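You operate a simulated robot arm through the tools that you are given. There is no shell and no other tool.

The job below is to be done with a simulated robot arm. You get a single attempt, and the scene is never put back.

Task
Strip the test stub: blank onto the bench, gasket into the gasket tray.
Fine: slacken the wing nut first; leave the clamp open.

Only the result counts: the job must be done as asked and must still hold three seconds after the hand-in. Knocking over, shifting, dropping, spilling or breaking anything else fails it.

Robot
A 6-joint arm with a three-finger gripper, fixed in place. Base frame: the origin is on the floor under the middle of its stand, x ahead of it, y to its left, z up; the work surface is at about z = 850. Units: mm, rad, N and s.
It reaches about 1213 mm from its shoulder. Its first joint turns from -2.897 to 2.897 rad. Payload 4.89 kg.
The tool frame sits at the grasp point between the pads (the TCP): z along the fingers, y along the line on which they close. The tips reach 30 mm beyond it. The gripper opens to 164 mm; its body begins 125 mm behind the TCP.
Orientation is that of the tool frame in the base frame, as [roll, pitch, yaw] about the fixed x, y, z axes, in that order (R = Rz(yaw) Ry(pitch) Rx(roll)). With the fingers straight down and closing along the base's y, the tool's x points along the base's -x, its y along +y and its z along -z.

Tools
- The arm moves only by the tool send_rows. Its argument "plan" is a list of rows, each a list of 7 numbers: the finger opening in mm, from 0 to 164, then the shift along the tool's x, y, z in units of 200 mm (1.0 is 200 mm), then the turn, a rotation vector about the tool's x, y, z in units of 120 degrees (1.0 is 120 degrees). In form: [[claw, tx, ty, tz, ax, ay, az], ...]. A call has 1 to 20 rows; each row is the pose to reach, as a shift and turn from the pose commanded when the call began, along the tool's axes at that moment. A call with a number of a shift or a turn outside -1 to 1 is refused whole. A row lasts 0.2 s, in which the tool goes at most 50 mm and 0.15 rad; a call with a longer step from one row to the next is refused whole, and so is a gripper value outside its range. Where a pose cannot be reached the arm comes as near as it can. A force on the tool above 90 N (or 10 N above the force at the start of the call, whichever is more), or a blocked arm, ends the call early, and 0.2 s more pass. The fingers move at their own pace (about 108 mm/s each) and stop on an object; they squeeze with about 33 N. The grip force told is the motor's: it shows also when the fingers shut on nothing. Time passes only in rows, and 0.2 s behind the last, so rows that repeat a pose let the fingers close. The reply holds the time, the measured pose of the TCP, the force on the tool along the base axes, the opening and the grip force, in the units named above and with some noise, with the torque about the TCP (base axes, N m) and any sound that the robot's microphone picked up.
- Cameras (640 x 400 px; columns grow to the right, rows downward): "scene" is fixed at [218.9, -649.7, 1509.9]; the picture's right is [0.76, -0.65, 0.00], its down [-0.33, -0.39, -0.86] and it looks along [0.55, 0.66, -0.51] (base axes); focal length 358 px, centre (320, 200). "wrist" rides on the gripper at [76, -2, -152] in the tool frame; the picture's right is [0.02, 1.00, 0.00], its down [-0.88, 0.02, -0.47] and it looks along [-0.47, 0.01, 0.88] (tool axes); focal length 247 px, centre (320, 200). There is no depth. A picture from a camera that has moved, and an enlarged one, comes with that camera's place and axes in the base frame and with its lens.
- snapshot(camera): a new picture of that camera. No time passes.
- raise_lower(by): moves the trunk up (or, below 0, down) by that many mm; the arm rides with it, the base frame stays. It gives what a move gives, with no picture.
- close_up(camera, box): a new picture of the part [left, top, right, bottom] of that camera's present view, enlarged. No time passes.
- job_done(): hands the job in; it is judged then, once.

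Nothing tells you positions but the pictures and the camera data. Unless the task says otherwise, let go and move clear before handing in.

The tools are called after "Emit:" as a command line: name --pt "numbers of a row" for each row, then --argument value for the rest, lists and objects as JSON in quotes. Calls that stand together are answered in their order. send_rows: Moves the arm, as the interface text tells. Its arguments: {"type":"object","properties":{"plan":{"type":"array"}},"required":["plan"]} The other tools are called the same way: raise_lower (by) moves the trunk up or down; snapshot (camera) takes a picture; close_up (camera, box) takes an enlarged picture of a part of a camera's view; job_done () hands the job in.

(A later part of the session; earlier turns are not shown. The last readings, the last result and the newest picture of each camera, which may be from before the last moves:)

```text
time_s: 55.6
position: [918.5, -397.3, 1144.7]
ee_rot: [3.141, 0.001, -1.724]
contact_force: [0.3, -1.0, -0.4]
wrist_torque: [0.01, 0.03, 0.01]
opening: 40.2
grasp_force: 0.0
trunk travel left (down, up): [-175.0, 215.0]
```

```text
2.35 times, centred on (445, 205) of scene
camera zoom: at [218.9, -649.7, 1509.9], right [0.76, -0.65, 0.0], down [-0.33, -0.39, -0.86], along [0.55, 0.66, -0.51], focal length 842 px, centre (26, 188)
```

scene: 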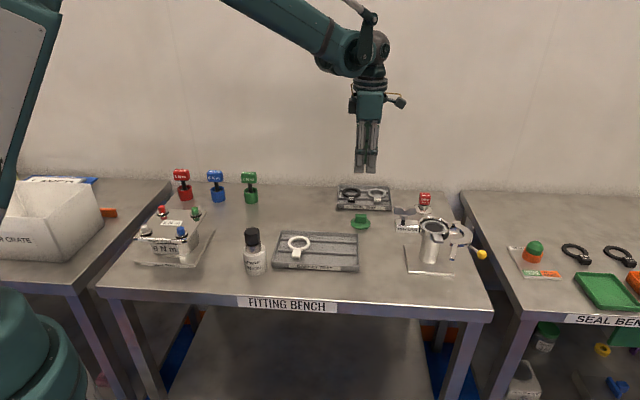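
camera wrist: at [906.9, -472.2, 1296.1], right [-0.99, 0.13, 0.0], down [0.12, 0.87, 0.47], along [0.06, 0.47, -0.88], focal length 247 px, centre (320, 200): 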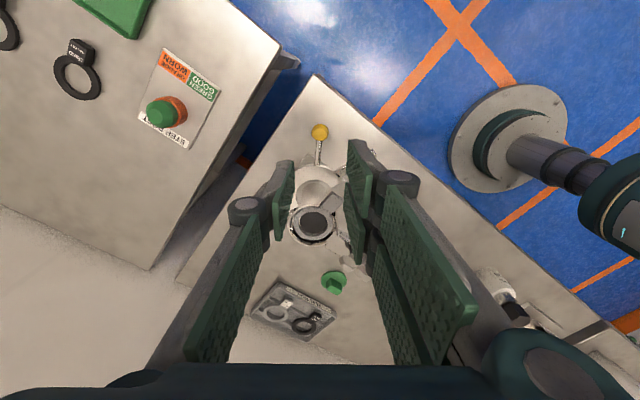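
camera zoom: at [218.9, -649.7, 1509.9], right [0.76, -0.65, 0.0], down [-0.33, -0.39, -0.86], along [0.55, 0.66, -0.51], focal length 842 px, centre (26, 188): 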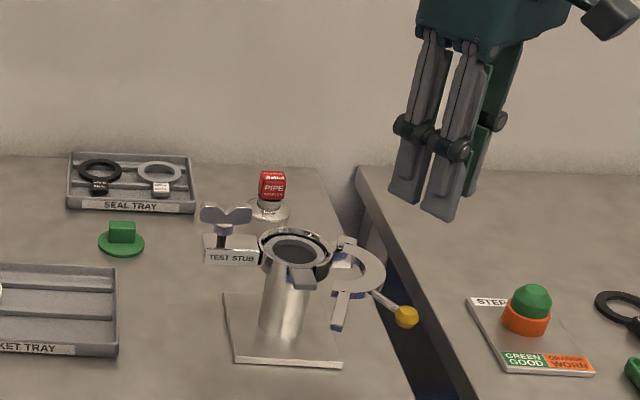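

The ball is where I left it. I will go straight down with the fingers open, re-grip it and check the force.

Emit:
send_rows --pt "40 0 0 0.15 0 0 0" --pt "40 0 0 0.35 0 0 0" --pt "40 0 0 0.52 0 0 0" --pt "40 0 0 0.65 0 0 0" --pt "40 0 0 0.74 0 0 0" --pt "40 0 0 0.74 0 0 0" --pt "0 0 0 0.74 0 0 0" --pt "0 0 0 0.74 0 0 0" --pt "0 0 0 0.74 0 0 0"

Emit:
close_up --camera "scene" --box '[390, 180, 500, 290]'

Emit:
close_up --camera "wrist" --box '[220, 110, 420, 310]'

```text
time_s: 57.6
position: [916.3, -397.0, 996.5]
ee_rot: [-3.141, 0.0, -1.723]
contact_force: [-0.7, -0.4, -3.4]
wrist_torque: [-0.04, 0.02, 0.04]
opening: 20.5
grasp_force: 45.3
trunk travel left (down, up): [-175.0, 215.0]
```

```text
3.64 times, centred on (445, 235) of scene
camera zoom: at [218.9, -649.7, 1509.9], right [0.76, -0.65, 0.0], down [-0.33, -0.39, -0.86], along [0.55, 0.66, -0.51], focal length 1302 px, centre (-134, 73)
```

zoom: 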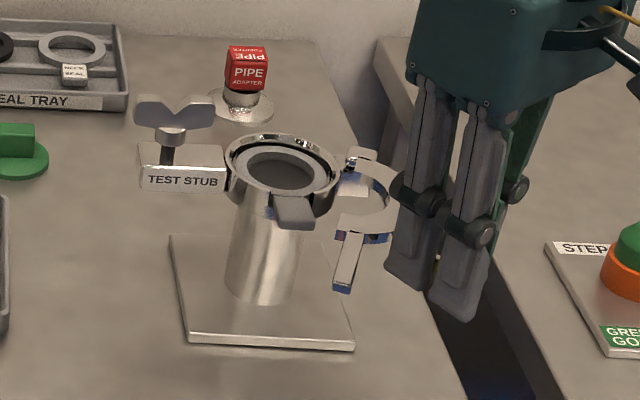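

```text
2.00 times, centred on (320, 210) of wrist
camera zoom: at [905.3, -472.5, 1148.8], right [-0.99, 0.13, 0.0], down [0.12, 0.87, 0.47], along [0.06, 0.47, -0.88], focal length 494 px, centre (320, 180)
```

zoom: 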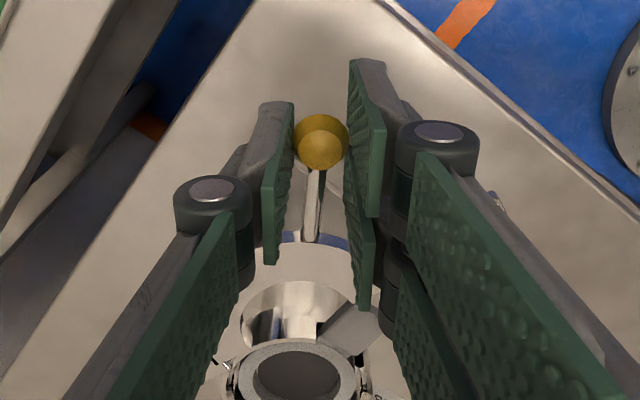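

The ball is held again without side force. I will open the clamp another 10° in small steps and check.

Emit:
send_rows --pt "0 0.0069 -0.0195 0 0 0 -0.0167" --pt "0 0.0131 -0.0393 0 0 0 -0.0333" --pt "0 0.0186 -0.0592 0 0 0 -0.05" --pt "0 0.0234 -0.0793 0 0 0 -0.0667" --pt "0 0.0275 -0.0996 0 0 0 -0.0833" --pt "0 0.0275 -0.0996 0 0 0 -0.0833"

Emit:
close_up --camera "scene" --box '[390, 180, 500, 290]'

```text
time_s: 59.0
position: [934.5, -406.9, 996.2]
ee_rot: [-3.141, 0.0, -1.55]
contact_force: [-9.9, -19.8, 2.6]
wrist_torque: [-0.64, 0.12, 0.02]
opening: 20.4
grasp_force: 44.9
trunk travel left (down, up): [-175.0, 215.0]
```

```text
3.64 times, centred on (445, 235) of scene
camera zoom: at [218.9, -649.7, 1509.9], right [0.76, -0.65, 0.0], down [-0.33, -0.39, -0.86], along [0.55, 0.66, -0.51], focal length 1302 px, centre (-134, 73)
```

zoom: 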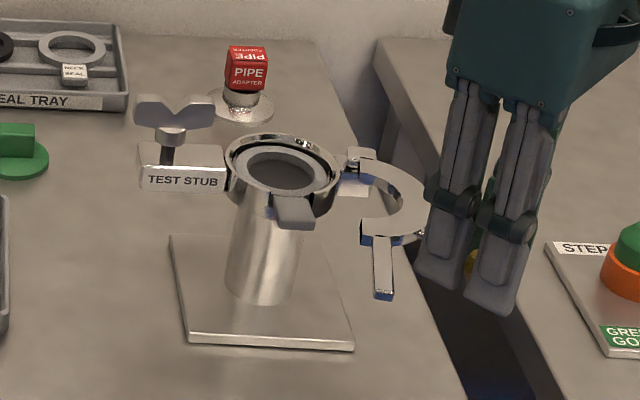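

It is still swinging freely. I will open it another 14°.

Emit:
send_rows --pt "0 0.0135 -0.0166 0 0 0 -0.0167" --pt "0 0.0197 -0.0366 0 0 0 -0.0333" --pt "0 0.0253 -0.0567 0 0 0 -0.05" --pt "0 0.0303 -0.077 0 0 0 -0.0667" --pt "0 0.0344 -0.0975 0 0 0 -0.0833" --pt "0 0.0379 -0.1181 0 0 0 -0.1" --pt "0 0.0406 -0.1389 0 0 0 -0.1167" --pt "0 0.0406 -0.1389 0 0 0 -0.1167"

Emit:
close_up --camera "scene" --box '[390, 180, 500, 290]'

```text
time_s: 60.8
position: [963.0, -415.0, 997.3]
ee_rot: [-3.141, 0.001, -1.306]
contact_force: [-5.8, -36.3, 3.5]
wrist_torque: [-0.85, 0.0, -0.02]
opening: 20.3
grasp_force: 45.1
trunk travel left (down, up): [-175.0, 215.0]
```

```text
3.64 times, centred on (445, 235) of scene
camera zoom: at [218.9, -649.7, 1509.9], right [0.76, -0.65, 0.0], down [-0.33, -0.39, -0.86], along [0.55, 0.66, -0.51], focal length 1302 px, centre (-134, 73)
```

zoom: 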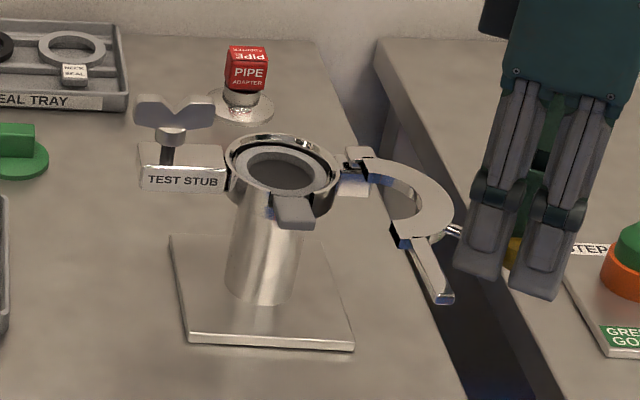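

About 98° open now, and the stub base has not moved. One more 12° will clear the space beside the tab.

Emit:
send_rows --pt "0 0.0204 -0.025 0 0 0 -0.025" --pt "0 0.0289 -0.0548 0 0 0 -0.05" --pt "0 0.0359 -0.0851 0 0 0 -0.075" --pt "0 0.0413 -0.1156 0 0 0 -0.1" --pt "0 0.0413 -0.1156 0 0 0 -0.1"

Emit:
close_up --camera "scene" --box '[390, 180, 500, 290]'

```text
time_s: 62.0
position: [986.7, -416.5, 996.9]
ee_rot: [3.141, 0.0, -1.097]
contact_force: [0.3, -39.8, 5.4]
wrist_torque: [-0.95, -0.19, 0.01]
opening: 20.3
grasp_force: 44.7
trunk travel left (down, up): [-175.0, 215.0]
```

```text
3.64 times, centred on (445, 235) of scene
camera zoom: at [218.9, -649.7, 1509.9], right [0.76, -0.65, 0.0], down [-0.33, -0.39, -0.86], along [0.55, 0.66, -0.51], focal length 1302 px, centre (-134, 73)
```

zoom: 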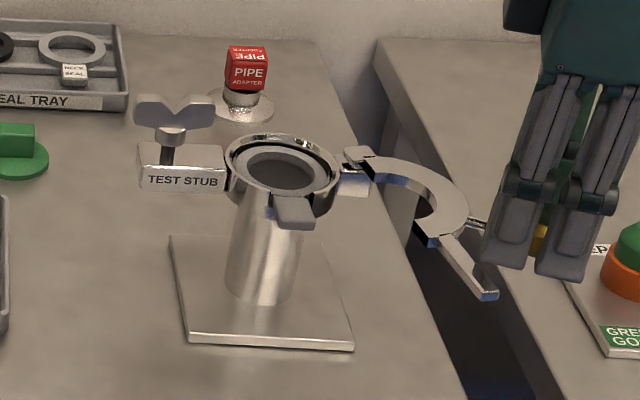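

The clamp is about 110° open and the tab is clear on both sides. I will relieve the pull, release the ball and rise.

Emit:
send_rows --pt "0 0.0107 0.0055 0 0 0 0" --pt "0 0.0107 0.0055 0 0 0 0" --pt "40 0.0107 0.0055 0 0 0 0" --pt "40 0.0107 0.0055 0 0 0 0" --pt "40 0.0107 0.0055 0 0 0 0" --pt "40 0.0107 0.0055 -0.15 0 0 0" --pt "40 0.0107 0.0055 -0.35 0 0 0" --pt "40 0.0107 0.0055 -0.55 0 0 0" --pt "40 0.0107 0.0055 -0.75 0 0 0" --pt "40 0.0107 0.0055 -0.75 0 0 0"

Emit:
close_up --camera "scene" --box '[390, 180, 500, 290]'

Emit:
snapshot --camera "wrist"

```text
time_s: 64.2
position: [988.6, -416.7, 1147.1]
ee_rot: [-3.142, 0.001, -1.096]
contact_force: [-1.1, -0.4, 0.0]
wrist_torque: [-0.04, -0.06, -0.01]
opening: 40.0
grasp_force: 0.0
trunk travel left (down, up): [-175.0, 215.0]
```

```text
3.64 times, centred on (445, 235) of scene
camera zoom: at [218.9, -649.7, 1509.9], right [0.76, -0.65, 0.0], down [-0.33, -0.39, -0.86], along [0.55, 0.66, -0.51], focal length 1302 px, centre (-134, 73)
```

zoom: 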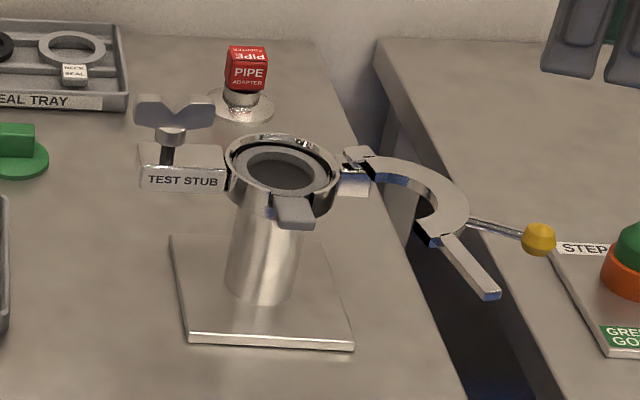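

```text
taken
camera wrist: at [1024.2, -483.5, 1298.5], right [-0.88, -0.48, 0.0], down [-0.42, 0.77, 0.47], along [-0.23, 0.42, -0.88], focal length 247 px, centre (320, 200)
```

wrist: 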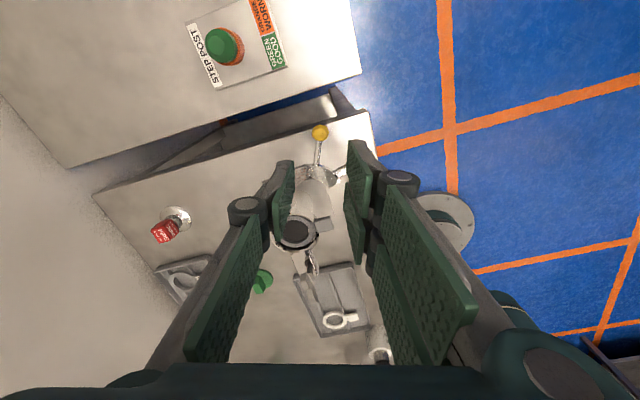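

Now for the gasket tab, at about (911, -291) and z about 958–968. I will bring the tool over it, turned so the fingers close across the tab's width, and stay just outside the cup wall.

Emit:
send_rows --pt "44 -0.04 0.007 0.02 0 0 0.0669" --pt "44 -0.12 0.022 0.06 0 0 0.1338" --pt "44 -0.21 0.038 0.11 0 0 0.2007" --pt "44 -0.31 0.056 0.17 0 0 0.2676" --pt "44 -0.41 0.074 0.24 0 0 0.3344" --pt "44 -0.51 0.092 0.31 0 0 0.4013" --pt "44 -0.6 0.108 0.37 0 0 0.4682" --pt "44 -0.67 0.12 0.41 0 0 0.5351" --pt "44 -0.714 0.1285 0.435 0 0 0.602" --pt "44 -0.714 0.1285 0.435 0 0 0.602"

Emit:
snapshot --camera "wrist"

Emit:
close_up --camera "wrist" --box '[220, 100, 420, 300]'

Emit:
close_up --camera "scene" --box '[380, 150, 490, 280]'

```text
time_s: 66.4
position: [898.3, -302.2, 1059.7]
ee_rot: [-3.141, 0.0, -2.358]
contact_force: [0.5, -0.4, 0.5]
wrist_torque: [-0.02, -0.03, 0.01]
opening: 44.1
grasp_force: 0.1
trunk travel left (down, up): [-175.0, 215.0]
```

```text
taken
camera wrist: at [844.8, -356.8, 1211.4], right [-0.72, 0.69, 0.0], down [0.61, 0.64, 0.47], along [0.33, 0.34, -0.88], focal length 247 px, centre (320, 200)
```

wrist: 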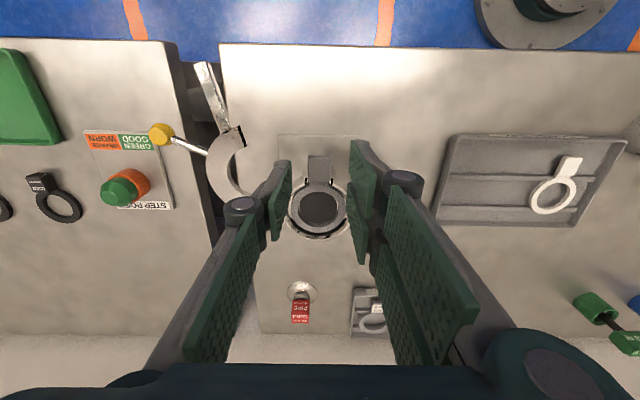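

```text
2.00 times, centred on (320, 200) of wrist
camera zoom: at [844.8, -356.8, 1211.4], right [-0.72, 0.69, 0.0], down [0.61, 0.64, 0.47], along [0.33, 0.34, -0.88], focal length 494 px, centre (320, 200)
```

zoom: 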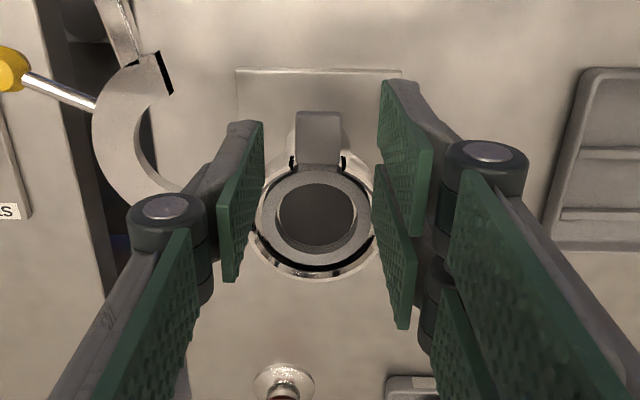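

```text
3.08 times, centred on (435, 215) of scene
camera zoom: at [218.9, -649.7, 1509.9], right [0.76, -0.65, 0.0], down [-0.33, -0.39, -0.86], along [0.55, 0.66, -0.51], focal length 1102 px, centre (-34, 154)
```

zoom: 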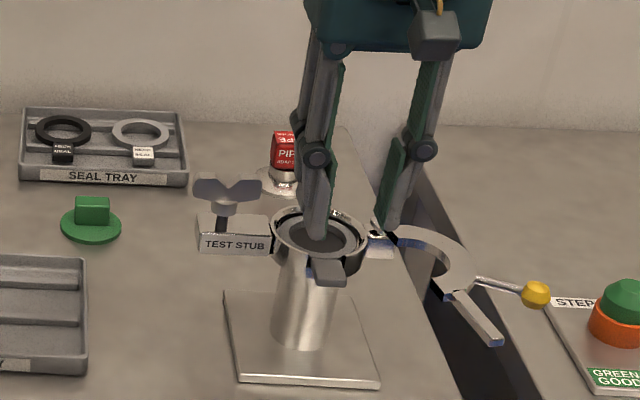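

The tab is centred between the fingers in the closing direction. I will shift 3 mm towards the pipe for more grip length and come down to just above the rim level to check.

Emit:
send_rows --pt "44 -0.015 0 0.06 0 0 0" --pt "44 -0.015 0 0.14 0 0 0" --pt "44 -0.015 0 0.2 0 0 0" --pt "44 -0.015 0 0.22 0 0 0" --pt "44 -0.015 0 0.22 0 0 0"

Emit:
close_up --camera "wrist" --box '[240, 100, 400, 260]'

Emit:
close_up --camera "scene" --box '[400, 190, 480, 270]'

```text
time_s: 67.6
position: [901.5, -299.1, 1015.4]
ee_rot: [3.141, 0.0, -2.357]
contact_force: [-0.1, 0.3, 0.1]
wrist_torque: [0.0, 0.02, -0.01]
opening: 43.9
grasp_force: 0.2
trunk travel left (down, up): [-175.0, 215.0]
```

```text
2.50 times, centred on (320, 180) of wrist
camera zoom: at [847.8, -353.8, 1167.4], right [-0.72, 0.69, 0.0], down [0.61, 0.64, 0.47], along [0.33, 0.34, -0.88], focal length 617 px, centre (320, 250)
```

zoom: 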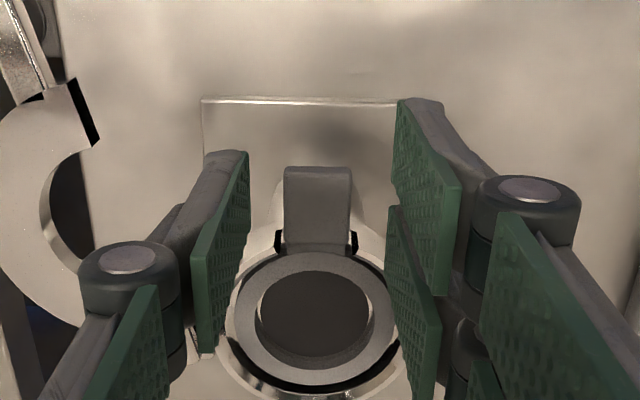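

```text
5.00 times, centred on (440, 230) of scene
camera zoom: at [218.9, -649.7, 1509.9], right [0.76, -0.65, 0.0], down [-0.33, -0.39, -0.86], along [0.55, 0.66, -0.51], focal length 1790 px, centre (-280, 50)
```

zoom: 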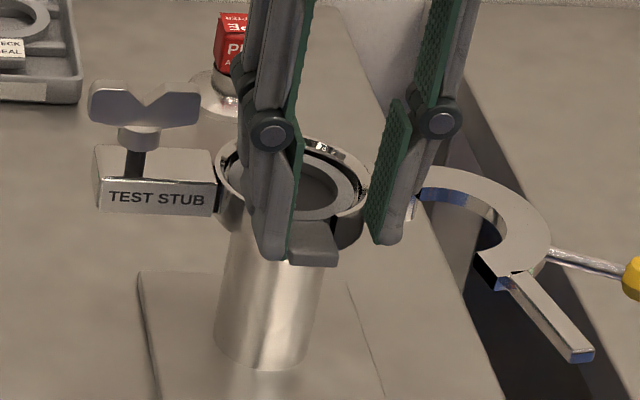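

The fingers are straddling the tab. I will go lower in small steps, checking the force for any touch on the cup rim.

Emit:
send_rows --pt "44 0 0 0.01 0 0 0" --pt "44 0 0 0.02 0 0 0" --pt "44 0 0 0.03 0 0 0" --pt "44 0 0 0.03 0 0 0"

Emit:
send_rows --pt "44 0 0 0.01 0 0 0" --pt "44 0 0 0.02 0 0 0" --pt "44 0 0 0.03 0 0 0" --pt "44 0 0 0.03 0 0 0"

Emit:
close_up --camera "wrist" --box '[240, 100, 400, 260]'

Emit:
close_up --camera "scene" --box '[400, 190, 480, 270]'

```text
time_s: 68.6
position: [902.0, -299.6, 1008.8]
ee_rot: [-3.141, 0.0, -2.356]
contact_force: [-0.5, 0.5, 0.5]
wrist_torque: [-0.01, 0.01, 0.01]
opening: 43.9
grasp_force: 0.1
trunk travel left (down, up): [-175.0, 215.0]
```

```text
time_s: 69.6
position: [901.4, -299.2, 1003.5]
ee_rot: [3.141, 0.001, -2.357]
contact_force: [0.4, -0.5, -1.2]
wrist_torque: [0.04, 0.01, 0.03]
opening: 44.2
grasp_force: 0.0
trunk travel left (down, up): [-175.0, 215.0]
```

```text
2.50 times, centred on (320, 180) of wrist
camera zoom: at [847.6, -353.6, 1155.5], right [-0.72, 0.69, 0.0], down [0.61, 0.64, 0.47], along [0.33, 0.34, -0.88], focal length 617 px, centre (320, 250)
```

zoom: 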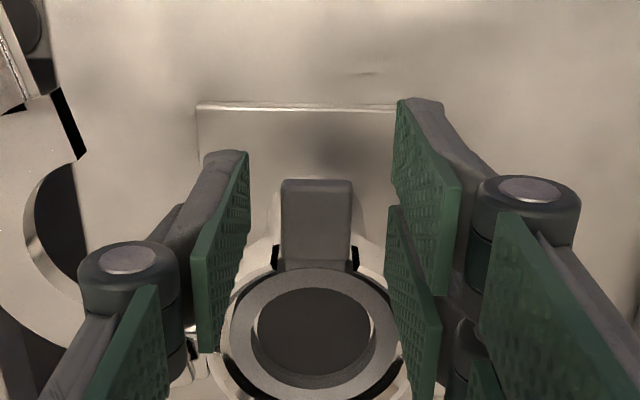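

```text
5.00 times, centred on (440, 230) of scene
camera zoom: at [218.9, -649.7, 1509.9], right [0.76, -0.65, 0.0], down [-0.33, -0.39, -0.86], along [0.55, 0.66, -0.51], focal length 1790 px, centre (-280, 50)
```

zoom: 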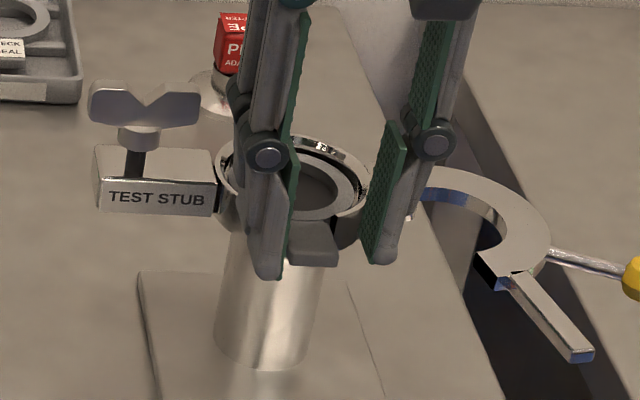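

Emit:
send_rows --pt "44 0 0 0.01 0 0 0" --pt "44 0 0 0.02 0 0 0" --pt "44 0 0 0.03 0 0 0" --pt "44 0 0 0.035 0 0 0" --pt "44 0 0 0.035 0 0 0"

Emit:
send_rows --pt "44 0 0 0.01 0 0 0" --pt "44 0 0 0.02 0 0 0" --pt "44 0 0 0.03 0 0 0" --pt "44 0 0 0.035 0 0 0" --pt "44 0 0 0.035 0 0 0"

Emit:
close_up --camera "wrist" --box '[240, 100, 400, 260]'

Emit:
close_up --camera "scene" --box '[400, 190, 480, 270]'

```text
time_s: 70.8
position: [901.2, -299.4, 996.3]
ee_rot: [-3.141, 0.003, -2.357]
contact_force: [-0.5, 0.5, 0.2]
wrist_torque: [-0.01, 0.04, -0.04]
opening: 43.9
grasp_force: 0.0
trunk travel left (down, up): [-175.0, 215.0]
```

```text
time_s: 72.0
position: [900.9, -299.9, 989.7]
ee_rot: [3.142, -0.001, -2.354]
contact_force: [-0.2, -0.6, 1.0]
wrist_torque: [-0.03, -0.02, 0.01]
opening: 44.2
grasp_force: 0.1
trunk travel left (down, up): [-175.0, 215.0]
```

```text
2.50 times, centred on (320, 180) of wrist
camera zoom: at [846.9, -354.7, 1141.7], right [-0.72, 0.69, 0.0], down [0.61, 0.64, 0.47], along [0.33, 0.34, -0.88], focal length 617 px, centre (320, 250)
```

zoom: 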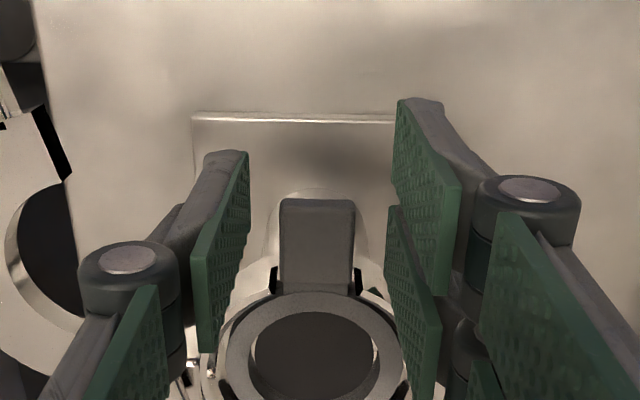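

```text
5.00 times, centred on (440, 230) of scene
camera zoom: at [218.9, -649.7, 1509.9], right [0.76, -0.65, 0.0], down [-0.33, -0.39, -0.86], along [0.55, 0.66, -0.51], focal length 1790 px, centre (-280, 50)
```

zoom: 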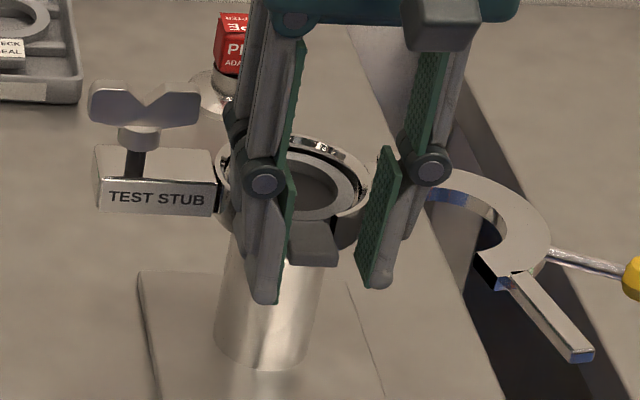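

Emit:
close_up --camera "wrist" --box '[280, 150, 370, 240]'

Emit:
close_up --camera "scene" --box '[420, 215, 470, 250]'

```text
4.44 times, centred on (325, 195) of wrist
camera zoom: at [846.9, -354.7, 1141.7], right [-0.72, 0.69, 0.0], down [0.61, 0.64, 0.47], along [0.33, 0.34, -0.88], focal length 1098 px, centre (298, 222)
```

zoom: 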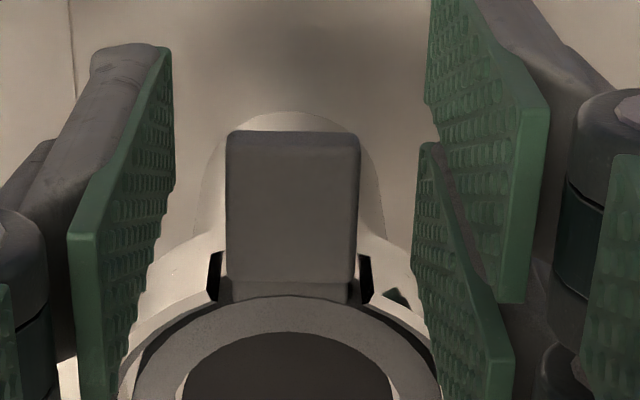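

```text
11.43 times, centred on (445, 232) of scene
camera zoom: at [218.9, -649.7, 1509.9], right [0.76, -0.65, 0.0], down [-0.33, -0.39, -0.86], along [0.55, 0.66, -0.51], focal length 4092 px, centre (-1109, -171)
```

zoom: 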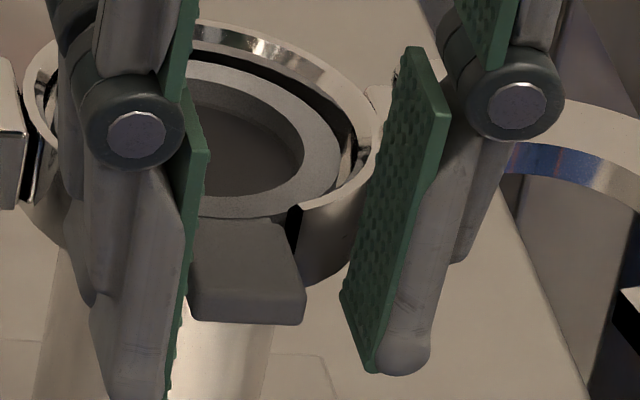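

The pair of fingers is too wide here: closing across the tab, its inner pad would meet the cup wall. I will use another grip instead: the single finger inside the gasket's hole and the pair against the tab's front end. So I will lift clear and turn the tool 90°.

Emit:
send_rows --pt "44 0 0 -0.1 0 0 0" --pt "44 0 0 -0.22 0 0 0" --pt "44 0 0 -0.35 0 0 0" --pt "54 -0.02 -0.001 -0.35 0 0 -0.068" --pt "54 -0.04 -0.002 -0.35 0 0 -0.136" --pt "54 -0.06 -0.003 -0.35 0 0 -0.204" --pt "54 -0.07 -0.004 -0.35 0 0 -0.272" --pt "54 -0.08 -0.005 -0.35 0 0 -0.34" --pt "54 -0.09 -0.006 -0.35 0 0 -0.408" --pt "54 -0.1 -0.007 -0.35 0 0 -0.476" --pt "54 -0.11 -0.008 -0.35 0 0 -0.544" --pt "54 -0.12 -0.009 -0.35 0 0 -0.612" --pt "54 -0.13 -0.01 -0.35 0 0 -0.68" --pt "54 -0.14 -0.0115 -0.35 0 0 -0.75" --pt "54 -0.14 -0.0115 -0.35 0 0 -0.75"

Emit:
close_up --camera "wrist" --box '[230, 90, 410, 250]'

Emit:
close_up --camera "scene" --box '[390, 170, 480, 270]'

```text
time_s: 75.2
position: [922.9, -282.9, 1060.4]
ee_rot: [3.14, 0.001, -0.786]
contact_force: [-0.1, -0.4, -0.6]
wrist_torque: [-0.01, 0.0, 0.0]
opening: 53.5
grasp_force: 0.0
trunk travel left (down, up): [-175.0, 215.0]
```

```text
2.50 times, centred on (320, 170) of wrist
camera zoom: at [977.5, -334.5, 1211.5], right [-0.69, -0.72, 0.0], down [-0.64, 0.61, 0.47], along [-0.34, 0.33, -0.88], focal length 617 px, centre (320, 275)
```

zoom: 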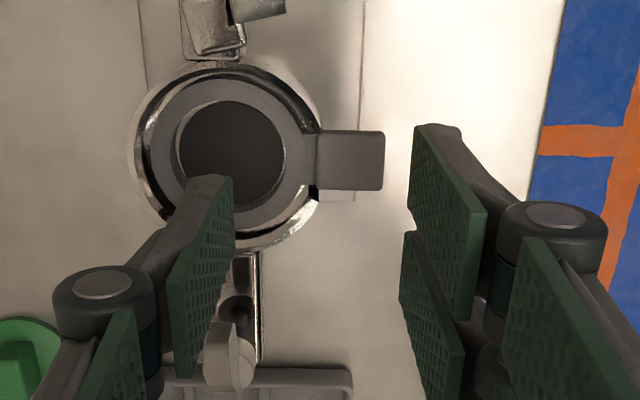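

```text
4.00 times, centred on (435, 220) of scene
camera zoom: at [218.9, -649.7, 1509.9], right [0.76, -0.65, 0.0], down [-0.33, -0.39, -0.86], along [0.55, 0.66, -0.51], focal length 1432 px, centre (-140, 120)
```

zoom: 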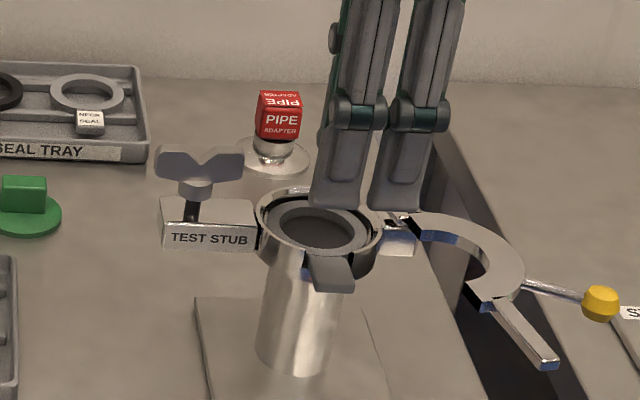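

This view shows it clearly: hole radius about 22 mm, centre at u≈-37 from my centre line, and the tab end about 63 mm out. I will shift 4 mm to the front and come down part way, then compare finger and hole at the same height.

Emit:
send_rows --pt "54 0 0.02 0.05 0 0 0" --pt "54 0 0.02 0.12 0 0 0" --pt "54 0 0.02 0.2 0 0 0" --pt "54 0 0.02 0.26 0 0 0" --pt "54 0 0.02 0.28 0 0 0" --pt "54 0 0.02 0.28 0 0 0"

Emit:
close_up --camera "wrist" --box '[230, 110, 410, 270]'

Emit:
close_up --camera "scene" --box '[400, 190, 480, 270]'

```text
time_s: 76.6
position: [919.2, -285.4, 1003.0]
ee_rot: [-3.142, 0.0, -0.785]
contact_force: [0.6, -0.8, -0.6]
wrist_torque: [0.04, 0.0, 0.01]
opening: 54.0
grasp_force: 0.0
trunk travel left (down, up): [-175.0, 215.0]
```

```text
2.50 times, centred on (320, 190) of wrist
camera zoom: at [973.8, -337.6, 1155.2], right [-0.69, -0.72, 0.0], down [-0.64, 0.61, 0.47], along [-0.34, 0.33, -0.88], focal length 617 px, centre (320, 225)
```

zoom: 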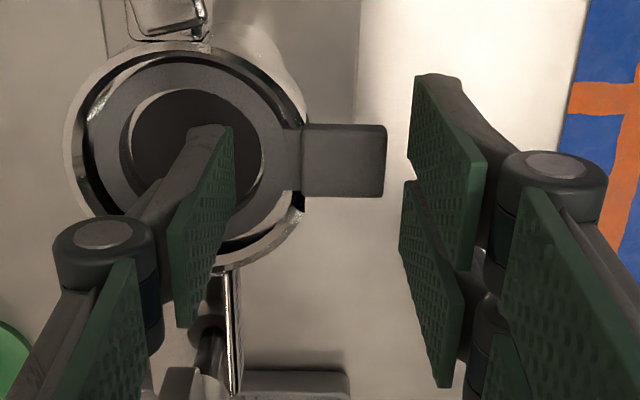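

```text
5.00 times, centred on (440, 230) of scene
camera zoom: at [218.9, -649.7, 1509.9], right [0.76, -0.65, 0.0], down [-0.33, -0.39, -0.86], along [0.55, 0.66, -0.51], focal length 1790 px, centre (-280, 50)
```

zoom: 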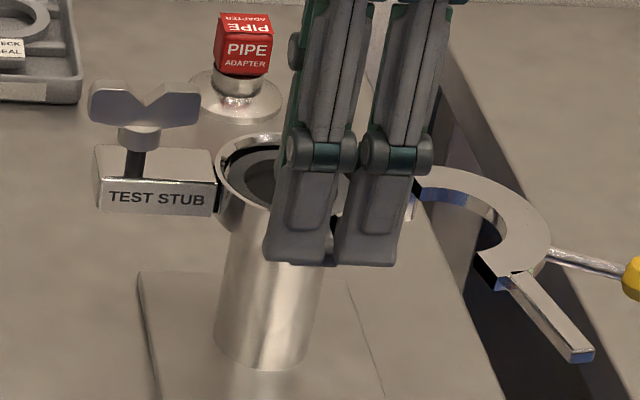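

Finger and hole line up within a couple of mm, and the closing axis is balanced. I will shift 1.5 mm sideways and lower in small steps so the single finger enters the hole, checking for contact.

Emit:
send_rows --pt "54 -0.0075 0 0.015 0 0 0" --pt "54 -0.0075 0 0.03 0 0 0" --pt "54 -0.0075 0 0.045 0 0 0" --pt "54 -0.0075 0 0.05 0 0 0" --pt "54 -0.0075 0 0.05 0 0 0"

Emit:
send_rows --pt "54 0 0 0.01 0 0 0" --pt "54 0 0 0.02 0 0 0" --pt "54 0 0 0.02 0 0 0"

Emit:
close_up --camera "wrist" --box '[230, 110, 410, 270]'

Emit:
close_up --camera "scene" --box '[410, 205, 470, 260]'

```text
time_s: 77.8
position: [918.3, -283.0, 993.8]
ee_rot: [3.142, -0.001, -0.785]
contact_force: [-0.2, 0.1, 0.0]
wrist_torque: [0.01, 0.03, 0.02]
opening: 53.9
grasp_force: 0.0
trunk travel left (down, up): [-175.0, 215.0]
```

```text
time_s: 78.6
position: [918.1, -282.9, 990.7]
ee_rot: [3.141, 0.001, -0.785]
contact_force: [-1.1, 0.6, 0.6]
wrist_torque: [0.0, 0.0, 0.01]
opening: 53.9
grasp_force: 0.0
trunk travel left (down, up): [-175.0, 215.0]
```

```text
2.50 times, centred on (320, 190) of wrist
camera zoom: at [973.0, -335.5, 1142.0], right [-0.69, -0.72, 0.0], down [-0.64, 0.61, 0.47], along [-0.34, 0.33, -0.88], focal length 617 px, centre (320, 225)
```

zoom: 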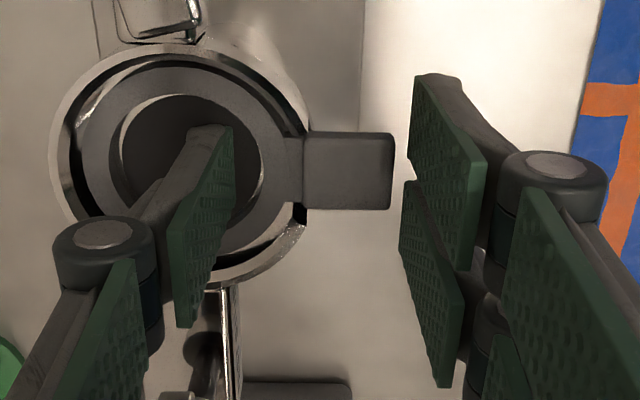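

```text
7.27 times, centred on (440, 232) of scene
camera zoom: at [218.9, -649.7, 1509.9], right [0.76, -0.65, 0.0], down [-0.33, -0.39, -0.86], along [0.55, 0.66, -0.51], focal length 2604 px, centre (-553, -36)
```

zoom: 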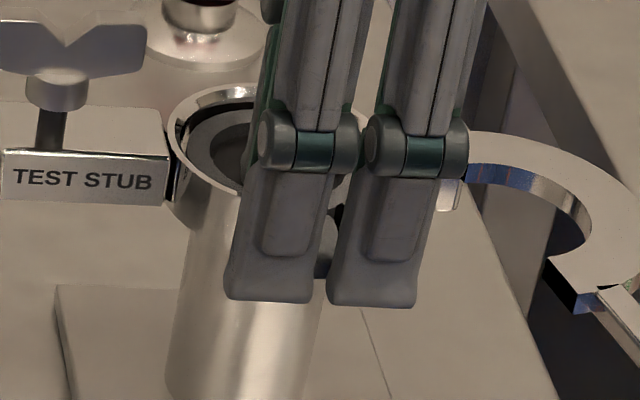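

Emit:
send_rows --pt "54 0 0 0.01 0 0 0" --pt "54 0 0 0.02 0 0 0" --pt "54 0 0 0.02 0 0 0"

Emit:
send_rows --pt "54 0 0 0.005 0 0 0" --pt "54 0 0 0.01 0 0 0" --pt "54 0 0 0.01 0 0 0"

Emit:
close_up --camera "wrist" --box '[230, 110, 410, 270]'

```text
time_s: 79.4
position: [918.8, -282.6, 988.1]
ee_rot: [-3.141, -0.002, -0.785]
contact_force: [13.2, -1.4, 34.5]
wrist_torque: [0.83, -1.14, -0.35]
opening: 59.8
grasp_force: 5.3
trunk travel left (down, up): [-175.0, 215.0]
```

```text
time_s: 80.2
position: [919.6, -281.6, 986.4]
ee_rot: [-3.141, -0.002, -0.786]
contact_force: [23.4, 5.4, 52.4]
wrist_torque: [1.46, -1.8, -0.42]
opening: 67.8
grasp_force: 14.2
trunk travel left (down, up): [-175.0, 215.0]
```

```text
2.50 times, centred on (320, 190) of wrist
camera zoom: at [972.7, -334.4, 1137.9], right [-0.69, -0.72, 0.0], down [-0.64, 0.61, 0.47], along [-0.34, 0.33, -0.88], focal length 617 px, centre (320, 225)
```

zoom: 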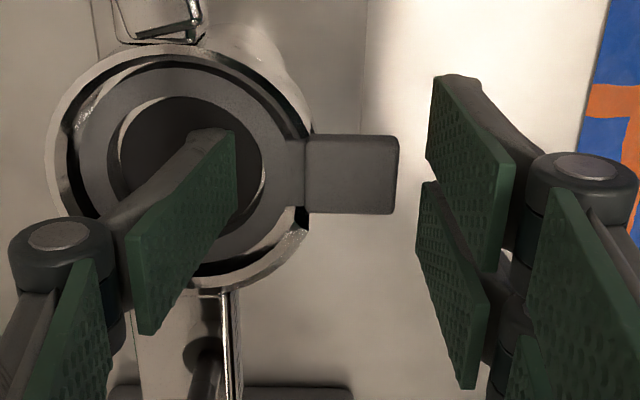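

The single finger touched a solid floor inside the hole at TCP z of about 990, and I pressed further than wanted. I will back up right away and check that nothing has shifted.

Emit:
send_rows --pt "54 0 0 -0.015 0 0 0" --pt "54 0 0 -0.034 0 0 0" --pt "54 0 0 -0.034 0 0 0" --pt "54 0 0 -0.034 0 0 0"

Emit:
close_up --camera "wrist" --box '[230, 110, 410, 270]'

Emit:
snapshot --camera "scene"

Emit:
close_up --camera "scene" --box '[400, 190, 480, 270]'

```text
time_s: 81.2
position: [919.5, -283.6, 991.2]
ee_rot: [-3.141, -0.001, -0.788]
contact_force: [0.7, 0.4, -0.3]
wrist_torque: [0.04, 0.01, 0.01]
opening: 53.9
grasp_force: 0.0
trunk travel left (down, up): [-175.0, 215.0]
```

```text
2.50 times, centred on (320, 190) of wrist
camera zoom: at [973.9, -335.8, 1142.5], right [-0.69, -0.72, 0.0], down [-0.64, 0.61, 0.47], along [-0.34, 0.33, -0.88], focal length 617 px, centre (320, 225)
```

zoom: 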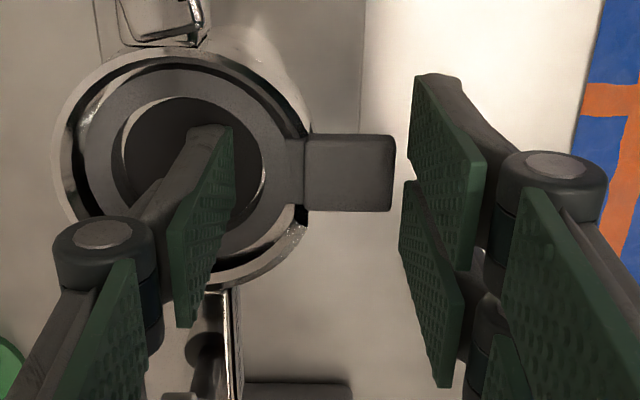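

```text
taken
```

scene: 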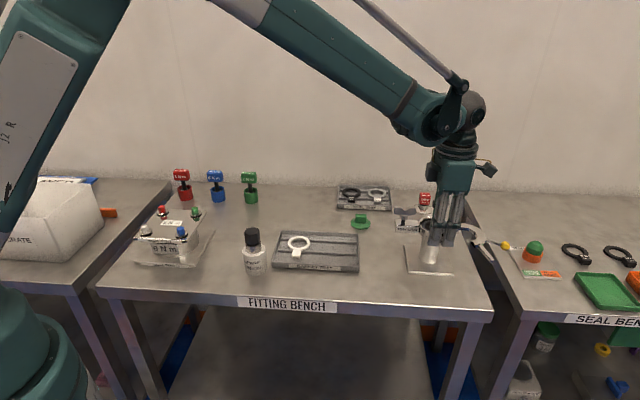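

```text
5.00 times, centred on (440, 230) of scene
camera zoom: at [218.9, -649.7, 1509.9], right [0.76, -0.65, 0.0], down [-0.33, -0.39, -0.86], along [0.55, 0.66, -0.51], focal length 1790 px, centre (-280, 50)
```

zoom: 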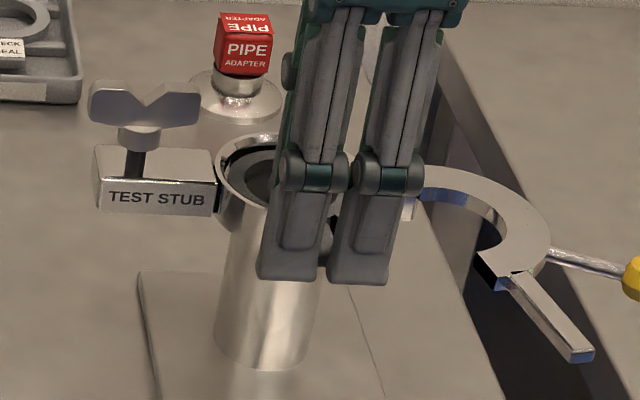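

The force is back to zero, and the stub and its base are unmoved. The finger tip is now just above the floor inside the hole, so I will close on the gasket.

Emit:
send_rows --pt "50 0 0 0 0 0 0" --pt "46 0 0 0 0 0 0" --pt "42 0 0 0 0 0 0" --pt "30 0 0 0 0 0 0" --pt "30 0 0 0 0 0 0"

Emit:
close_up --camera "wrist" --box '[230, 110, 410, 270]'

Emit:
close_up --camera "scene" --box '[400, 190, 480, 270]'

```text
time_s: 82.4
position: [920.1, -283.2, 992.5]
ee_rot: [-3.141, 0.001, -0.786]
contact_force: [-0.2, 0.2, 0.1]
wrist_torque: [-0.01, -0.02, 0.0]
opening: 46.0
grasp_force: 32.8
trunk travel left (down, up): [-175.0, 215.0]
```

```text
2.50 times, centred on (320, 190) of wrist
camera zoom: at [974.0, -335.6, 1142.8], right [-0.69, -0.72, 0.0], down [-0.64, 0.61, 0.47], along [-0.34, 0.33, -0.88], focal length 617 px, centre (320, 225)
```

zoom: 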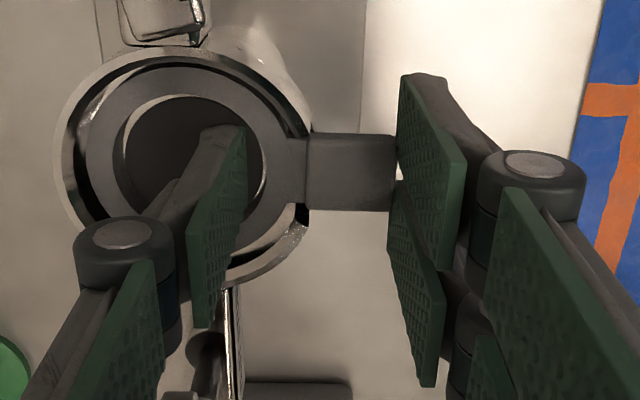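

```text
5.00 times, centred on (440, 230) of scene
camera zoom: at [218.9, -649.7, 1509.9], right [0.76, -0.65, 0.0], down [-0.33, -0.39, -0.86], along [0.55, 0.66, -0.51], focal length 1790 px, centre (-280, 50)
```

zoom: 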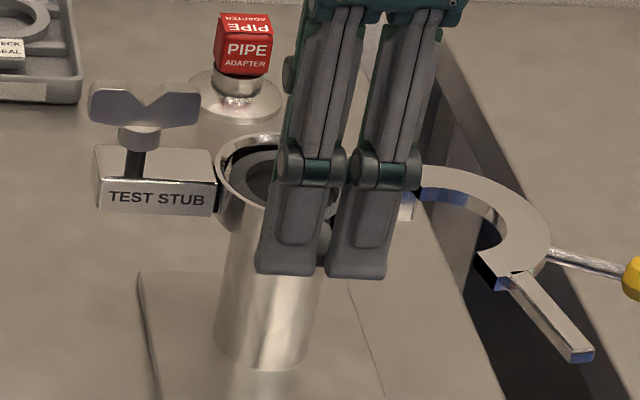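

Gripped at 46 mm with the pair against the tab end and the single finger on the ring's inner edge. I will lift slowly and watch whether the gasket comes along.

Emit:
send_rows --pt "30 0 0 -0.01 0 0 0" --pt "30 0 0 -0.02 0 0 0" --pt "30 0 0 -0.035 0 0 0" --pt "30 0 0 -0.05 0 0 0" --pt "30 0 0 -0.07 0 0 0" --pt "30 0 0 -0.07 0 0 0"

Emit:
close_up --camera "wrist" --box '[230, 110, 410, 270]'

Emit:
close_up --camera "scene" --box '[400, 190, 480, 270]'

```text
time_s: 83.8
position: [919.2, -284.3, 1005.5]
ee_rot: [-3.141, -0.001, -0.785]
contact_force: [0.1, 0.6, -0.7]
wrist_torque: [0.01, 0.03, 0.05]
opening: 45.9
grasp_force: 32.5
trunk travel left (down, up): [-175.0, 215.0]
```

```text
2.50 times, centred on (320, 190) of wrist
camera zoom: at [973.5, -335.6, 1156.3], right [-0.69, -0.72, 0.0], down [-0.64, 0.61, 0.47], along [-0.34, 0.33, -0.88], focal length 617 px, centre (320, 225)
```

zoom: 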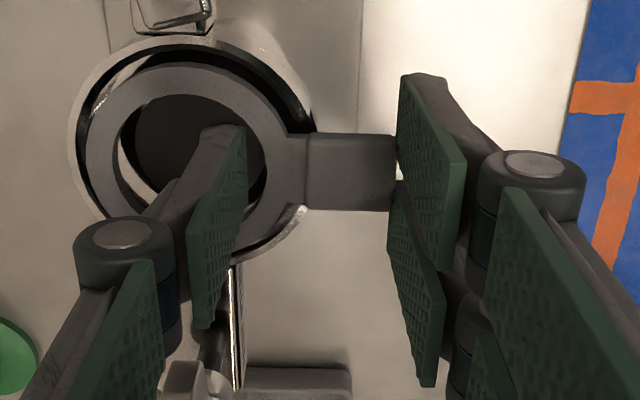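

```text
5.00 times, centred on (440, 230) of scene
camera zoom: at [218.9, -649.7, 1509.9], right [0.76, -0.65, 0.0], down [-0.33, -0.39, -0.86], along [0.55, 0.66, -0.51], focal length 1790 px, centre (-280, 50)
```

zoom: 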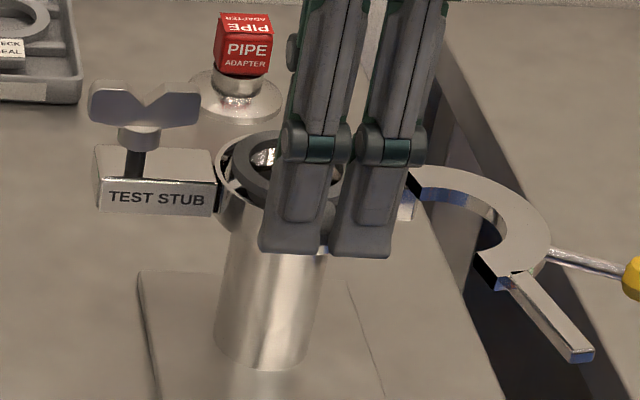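

The gasket is rising with the hand and stays level. I will continue straight up to a safe height.

Emit:
send_rows --pt "30 0 0 -0.03 0 0 0" --pt "30 0 0 -0.07 0 0 0" --pt "30 0 0 -0.12 0 0 0" --pt "30 0 0 -0.18 0 0 0" --pt "30 0 0 -0.25 0 0 0" --pt "30 0 0 -0.33 0 0 0" --pt "30 0 0 -0.41 0 0 0" --pt "30 0 0 -0.47 0 0 0" --pt "30 0 0 -0.5 0 0 0" --pt "30 0 0 -0.5 0 0 0"

Emit:
close_up --camera "wrist" --box '[210, 70, 430, 270]'

Emit:
close_up --camera "scene" --box '[380, 120, 490, 270]'

```text
time_s: 86.0
position: [917.5, -282.4, 1104.8]
ee_rot: [-3.14, 0.001, -0.786]
contact_force: [-0.7, 0.5, -0.3]
wrist_torque: [-0.02, -0.02, -0.03]
opening: 45.9
grasp_force: 33.2
trunk travel left (down, up): [-175.0, 215.0]
```

```text
2.00 times, centred on (320, 170) of wrist
camera zoom: at [973.2, -335.2, 1256.4], right [-0.69, -0.72, 0.0], down [-0.64, 0.61, 0.47], along [-0.34, 0.33, -0.88], focal length 494 px, centre (320, 260)
```

zoom: 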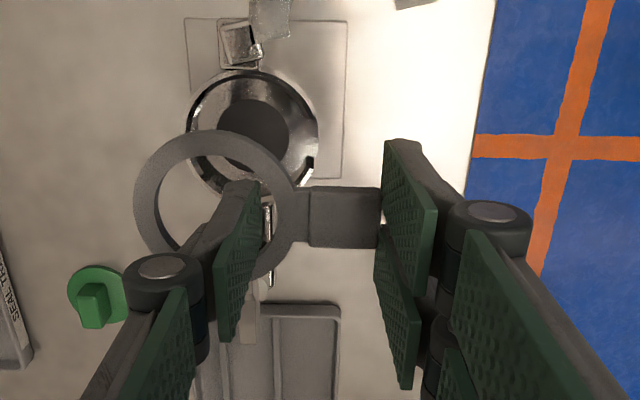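

```text
2.67 times, centred on (435, 195) of scene
camera zoom: at [218.9, -649.7, 1509.9], right [0.76, -0.65, 0.0], down [-0.33, -0.39, -0.86], along [0.55, 0.66, -0.51], focal length 955 px, centre (13, 213)
```

zoom: 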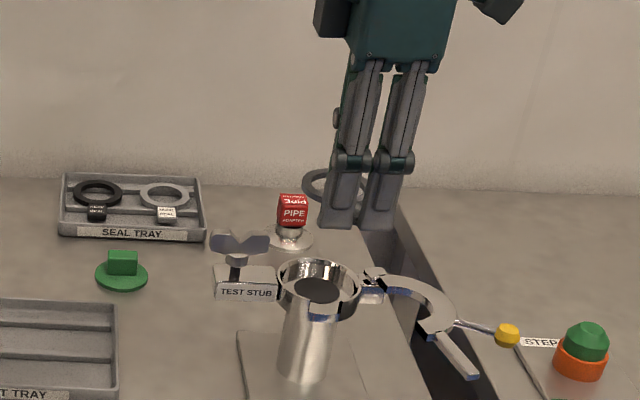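

The gasket is held firmly and level. I will carry it, at the same heading, over to the free right half of the gasket tray (ring centre target about (782, -44)), staying high over the wing nut.

Emit:
send_rows --pt "30 -0.02 -0.003 -0.04 0 0 0" --pt "30 -0.08 -0.01 -0.075 0 0 0" --pt "30 -0.18 -0.022 -0.075 0 0 0" --pt "30 -0.3 -0.036 -0.075 0 0 0" --pt "30 -0.42 -0.051 -0.075 0 0 0" --pt "30 -0.53 -0.064 -0.075 0 0 0" --pt "30 -0.62 -0.075 -0.075 0 0 0" --pt "30 -0.66 -0.08 -0.075 0 0 0" --pt "30 -0.66 -0.08 -0.075 0 0 0"

Emit:
send_rows --pt "30 -0.03 -0.004 0 0 0 0" --pt "30 -0.1 -0.012 0 0 0 0" --pt "30 -0.21 -0.025 0 0 0 0" --pt "30 -0.33 -0.039 0 0 0 0" --pt "30 -0.45 -0.054 0 0 0 0" --pt "30 -0.56 -0.067 0 0 0 0" --pt "30 -0.63 -0.075 0 0 0 0" --pt "30 -0.6635 -0.079 0 0 0 0" --pt "30 -0.6635 -0.079 0 0 0 0"

Emit:
snapshot --camera "wrist"

Emit:
snapshot --camera "scene"

```text
time_s: 88.0
position: [836.8, -178.8, 1118.9]
ee_rot: [3.141, 0.001, -0.786]
contact_force: [-0.6, 0.1, -0.6]
wrist_torque: [0.0, 0.01, -0.02]
opening: 45.9
grasp_force: 32.8
trunk travel left (down, up): [-175.0, 215.0]
```

```text
time_s: 90.0
position: [754.0, -72.6, 1120.9]
ee_rot: [3.141, 0.0, -0.786]
contact_force: [-0.1, 0.1, 0.1]
wrist_torque: [0.0, 0.01, 0.0]
opening: 46.2
grasp_force: 33.1
trunk travel left (down, up): [-175.0, 215.0]
```

```text
taken
camera wrist: at [808.5, -125.5, 1271.6], right [-0.69, -0.72, 0.0], down [-0.64, 0.61, 0.47], along [-0.34, 0.33, -0.88], focal length 247 px, centre (320, 200)
```

wrist: 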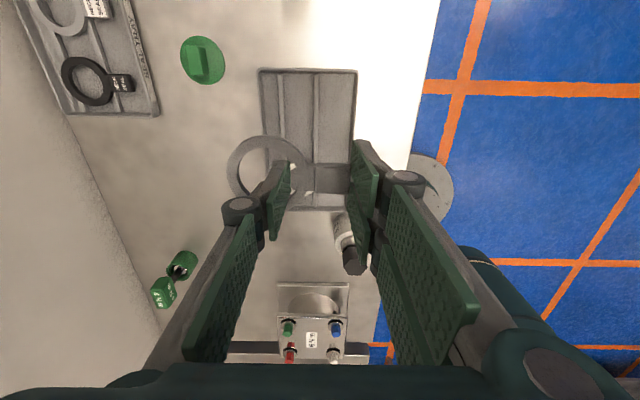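

```text
taken
```

scene: 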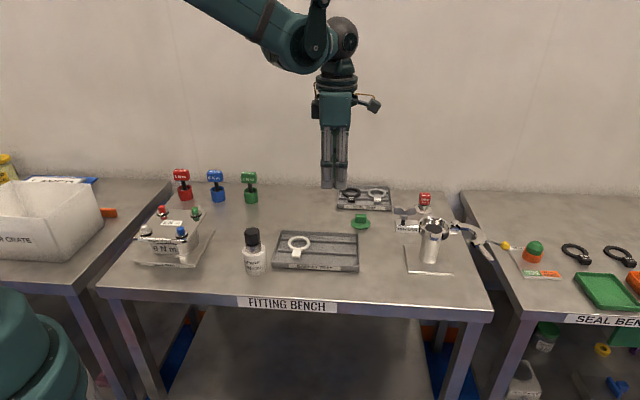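

The gasket hangs right over the free half of the tray, and I will shift 5 mm back so the fingers clear the front wall. Now I will go down to about z 925.

Emit:
send_rows --pt "30 0 -0.025 0.08 0 0 0" --pt "30 0 -0.025 0.22 0 0 0" --pt "30 0 -0.025 0.38 0 0 0" --pt "30 0 -0.025 0.54 0 0 0" --pt "30 0 -0.025 0.69 0 0 0" --pt "30 0 -0.025 0.82 0 0 0" --pt "30 0 -0.025 0.92 0 0 0" --pt "30 0 -0.025 0.975 0 0 0" --pt "30 0 -0.025 0.975 0 0 0"

Emit:
close_up --camera "scene" --box '[260, 150, 400, 290]'

Emit:
snapshot --camera "wrist"

```text
time_s: 92.0
position: [757.6, -69.9, 923.0]
ee_rot: [-3.141, 0.0, -0.786]
contact_force: [0.2, 1.0, 0.0]
wrist_torque: [-0.02, 0.02, -0.02]
opening: 45.9
grasp_force: 33.4
trunk travel left (down, up): [-175.0, 215.0]
```

```text
2.86 times, centred on (330, 220) of scene
camera zoom: at [218.9, -649.7, 1509.9], right [0.76, -0.65, 0.0], down [-0.33, -0.39, -0.86], along [0.55, 0.66, -0.51], focal length 1023 px, centre (291, 143)
```

zoom: 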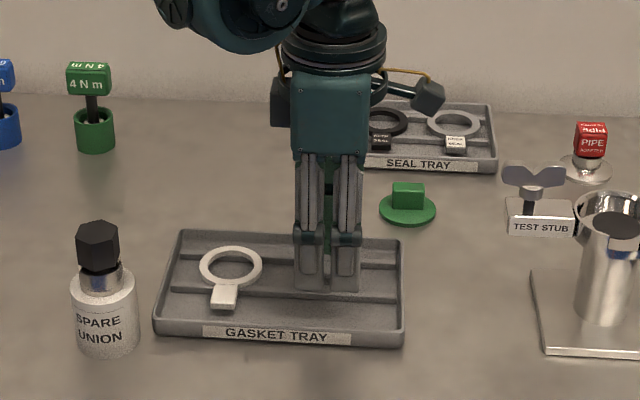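

```text
taken
camera wrist: at [811.9, -121.9, 1075.1], right [-0.69, -0.72, 0.0], down [-0.64, 0.61, 0.47], along [-0.34, 0.33, -0.88], focal length 247 px, centre (320, 200)
```

wrist: 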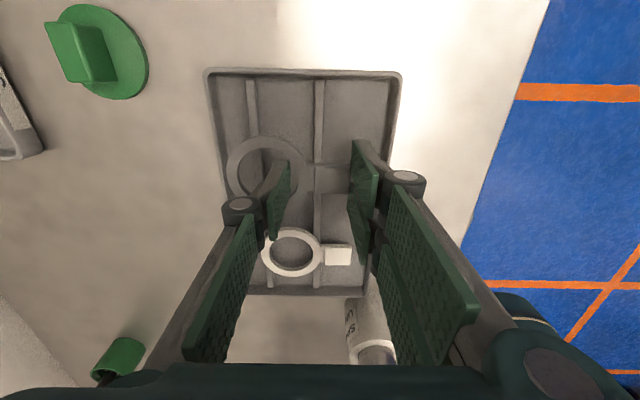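

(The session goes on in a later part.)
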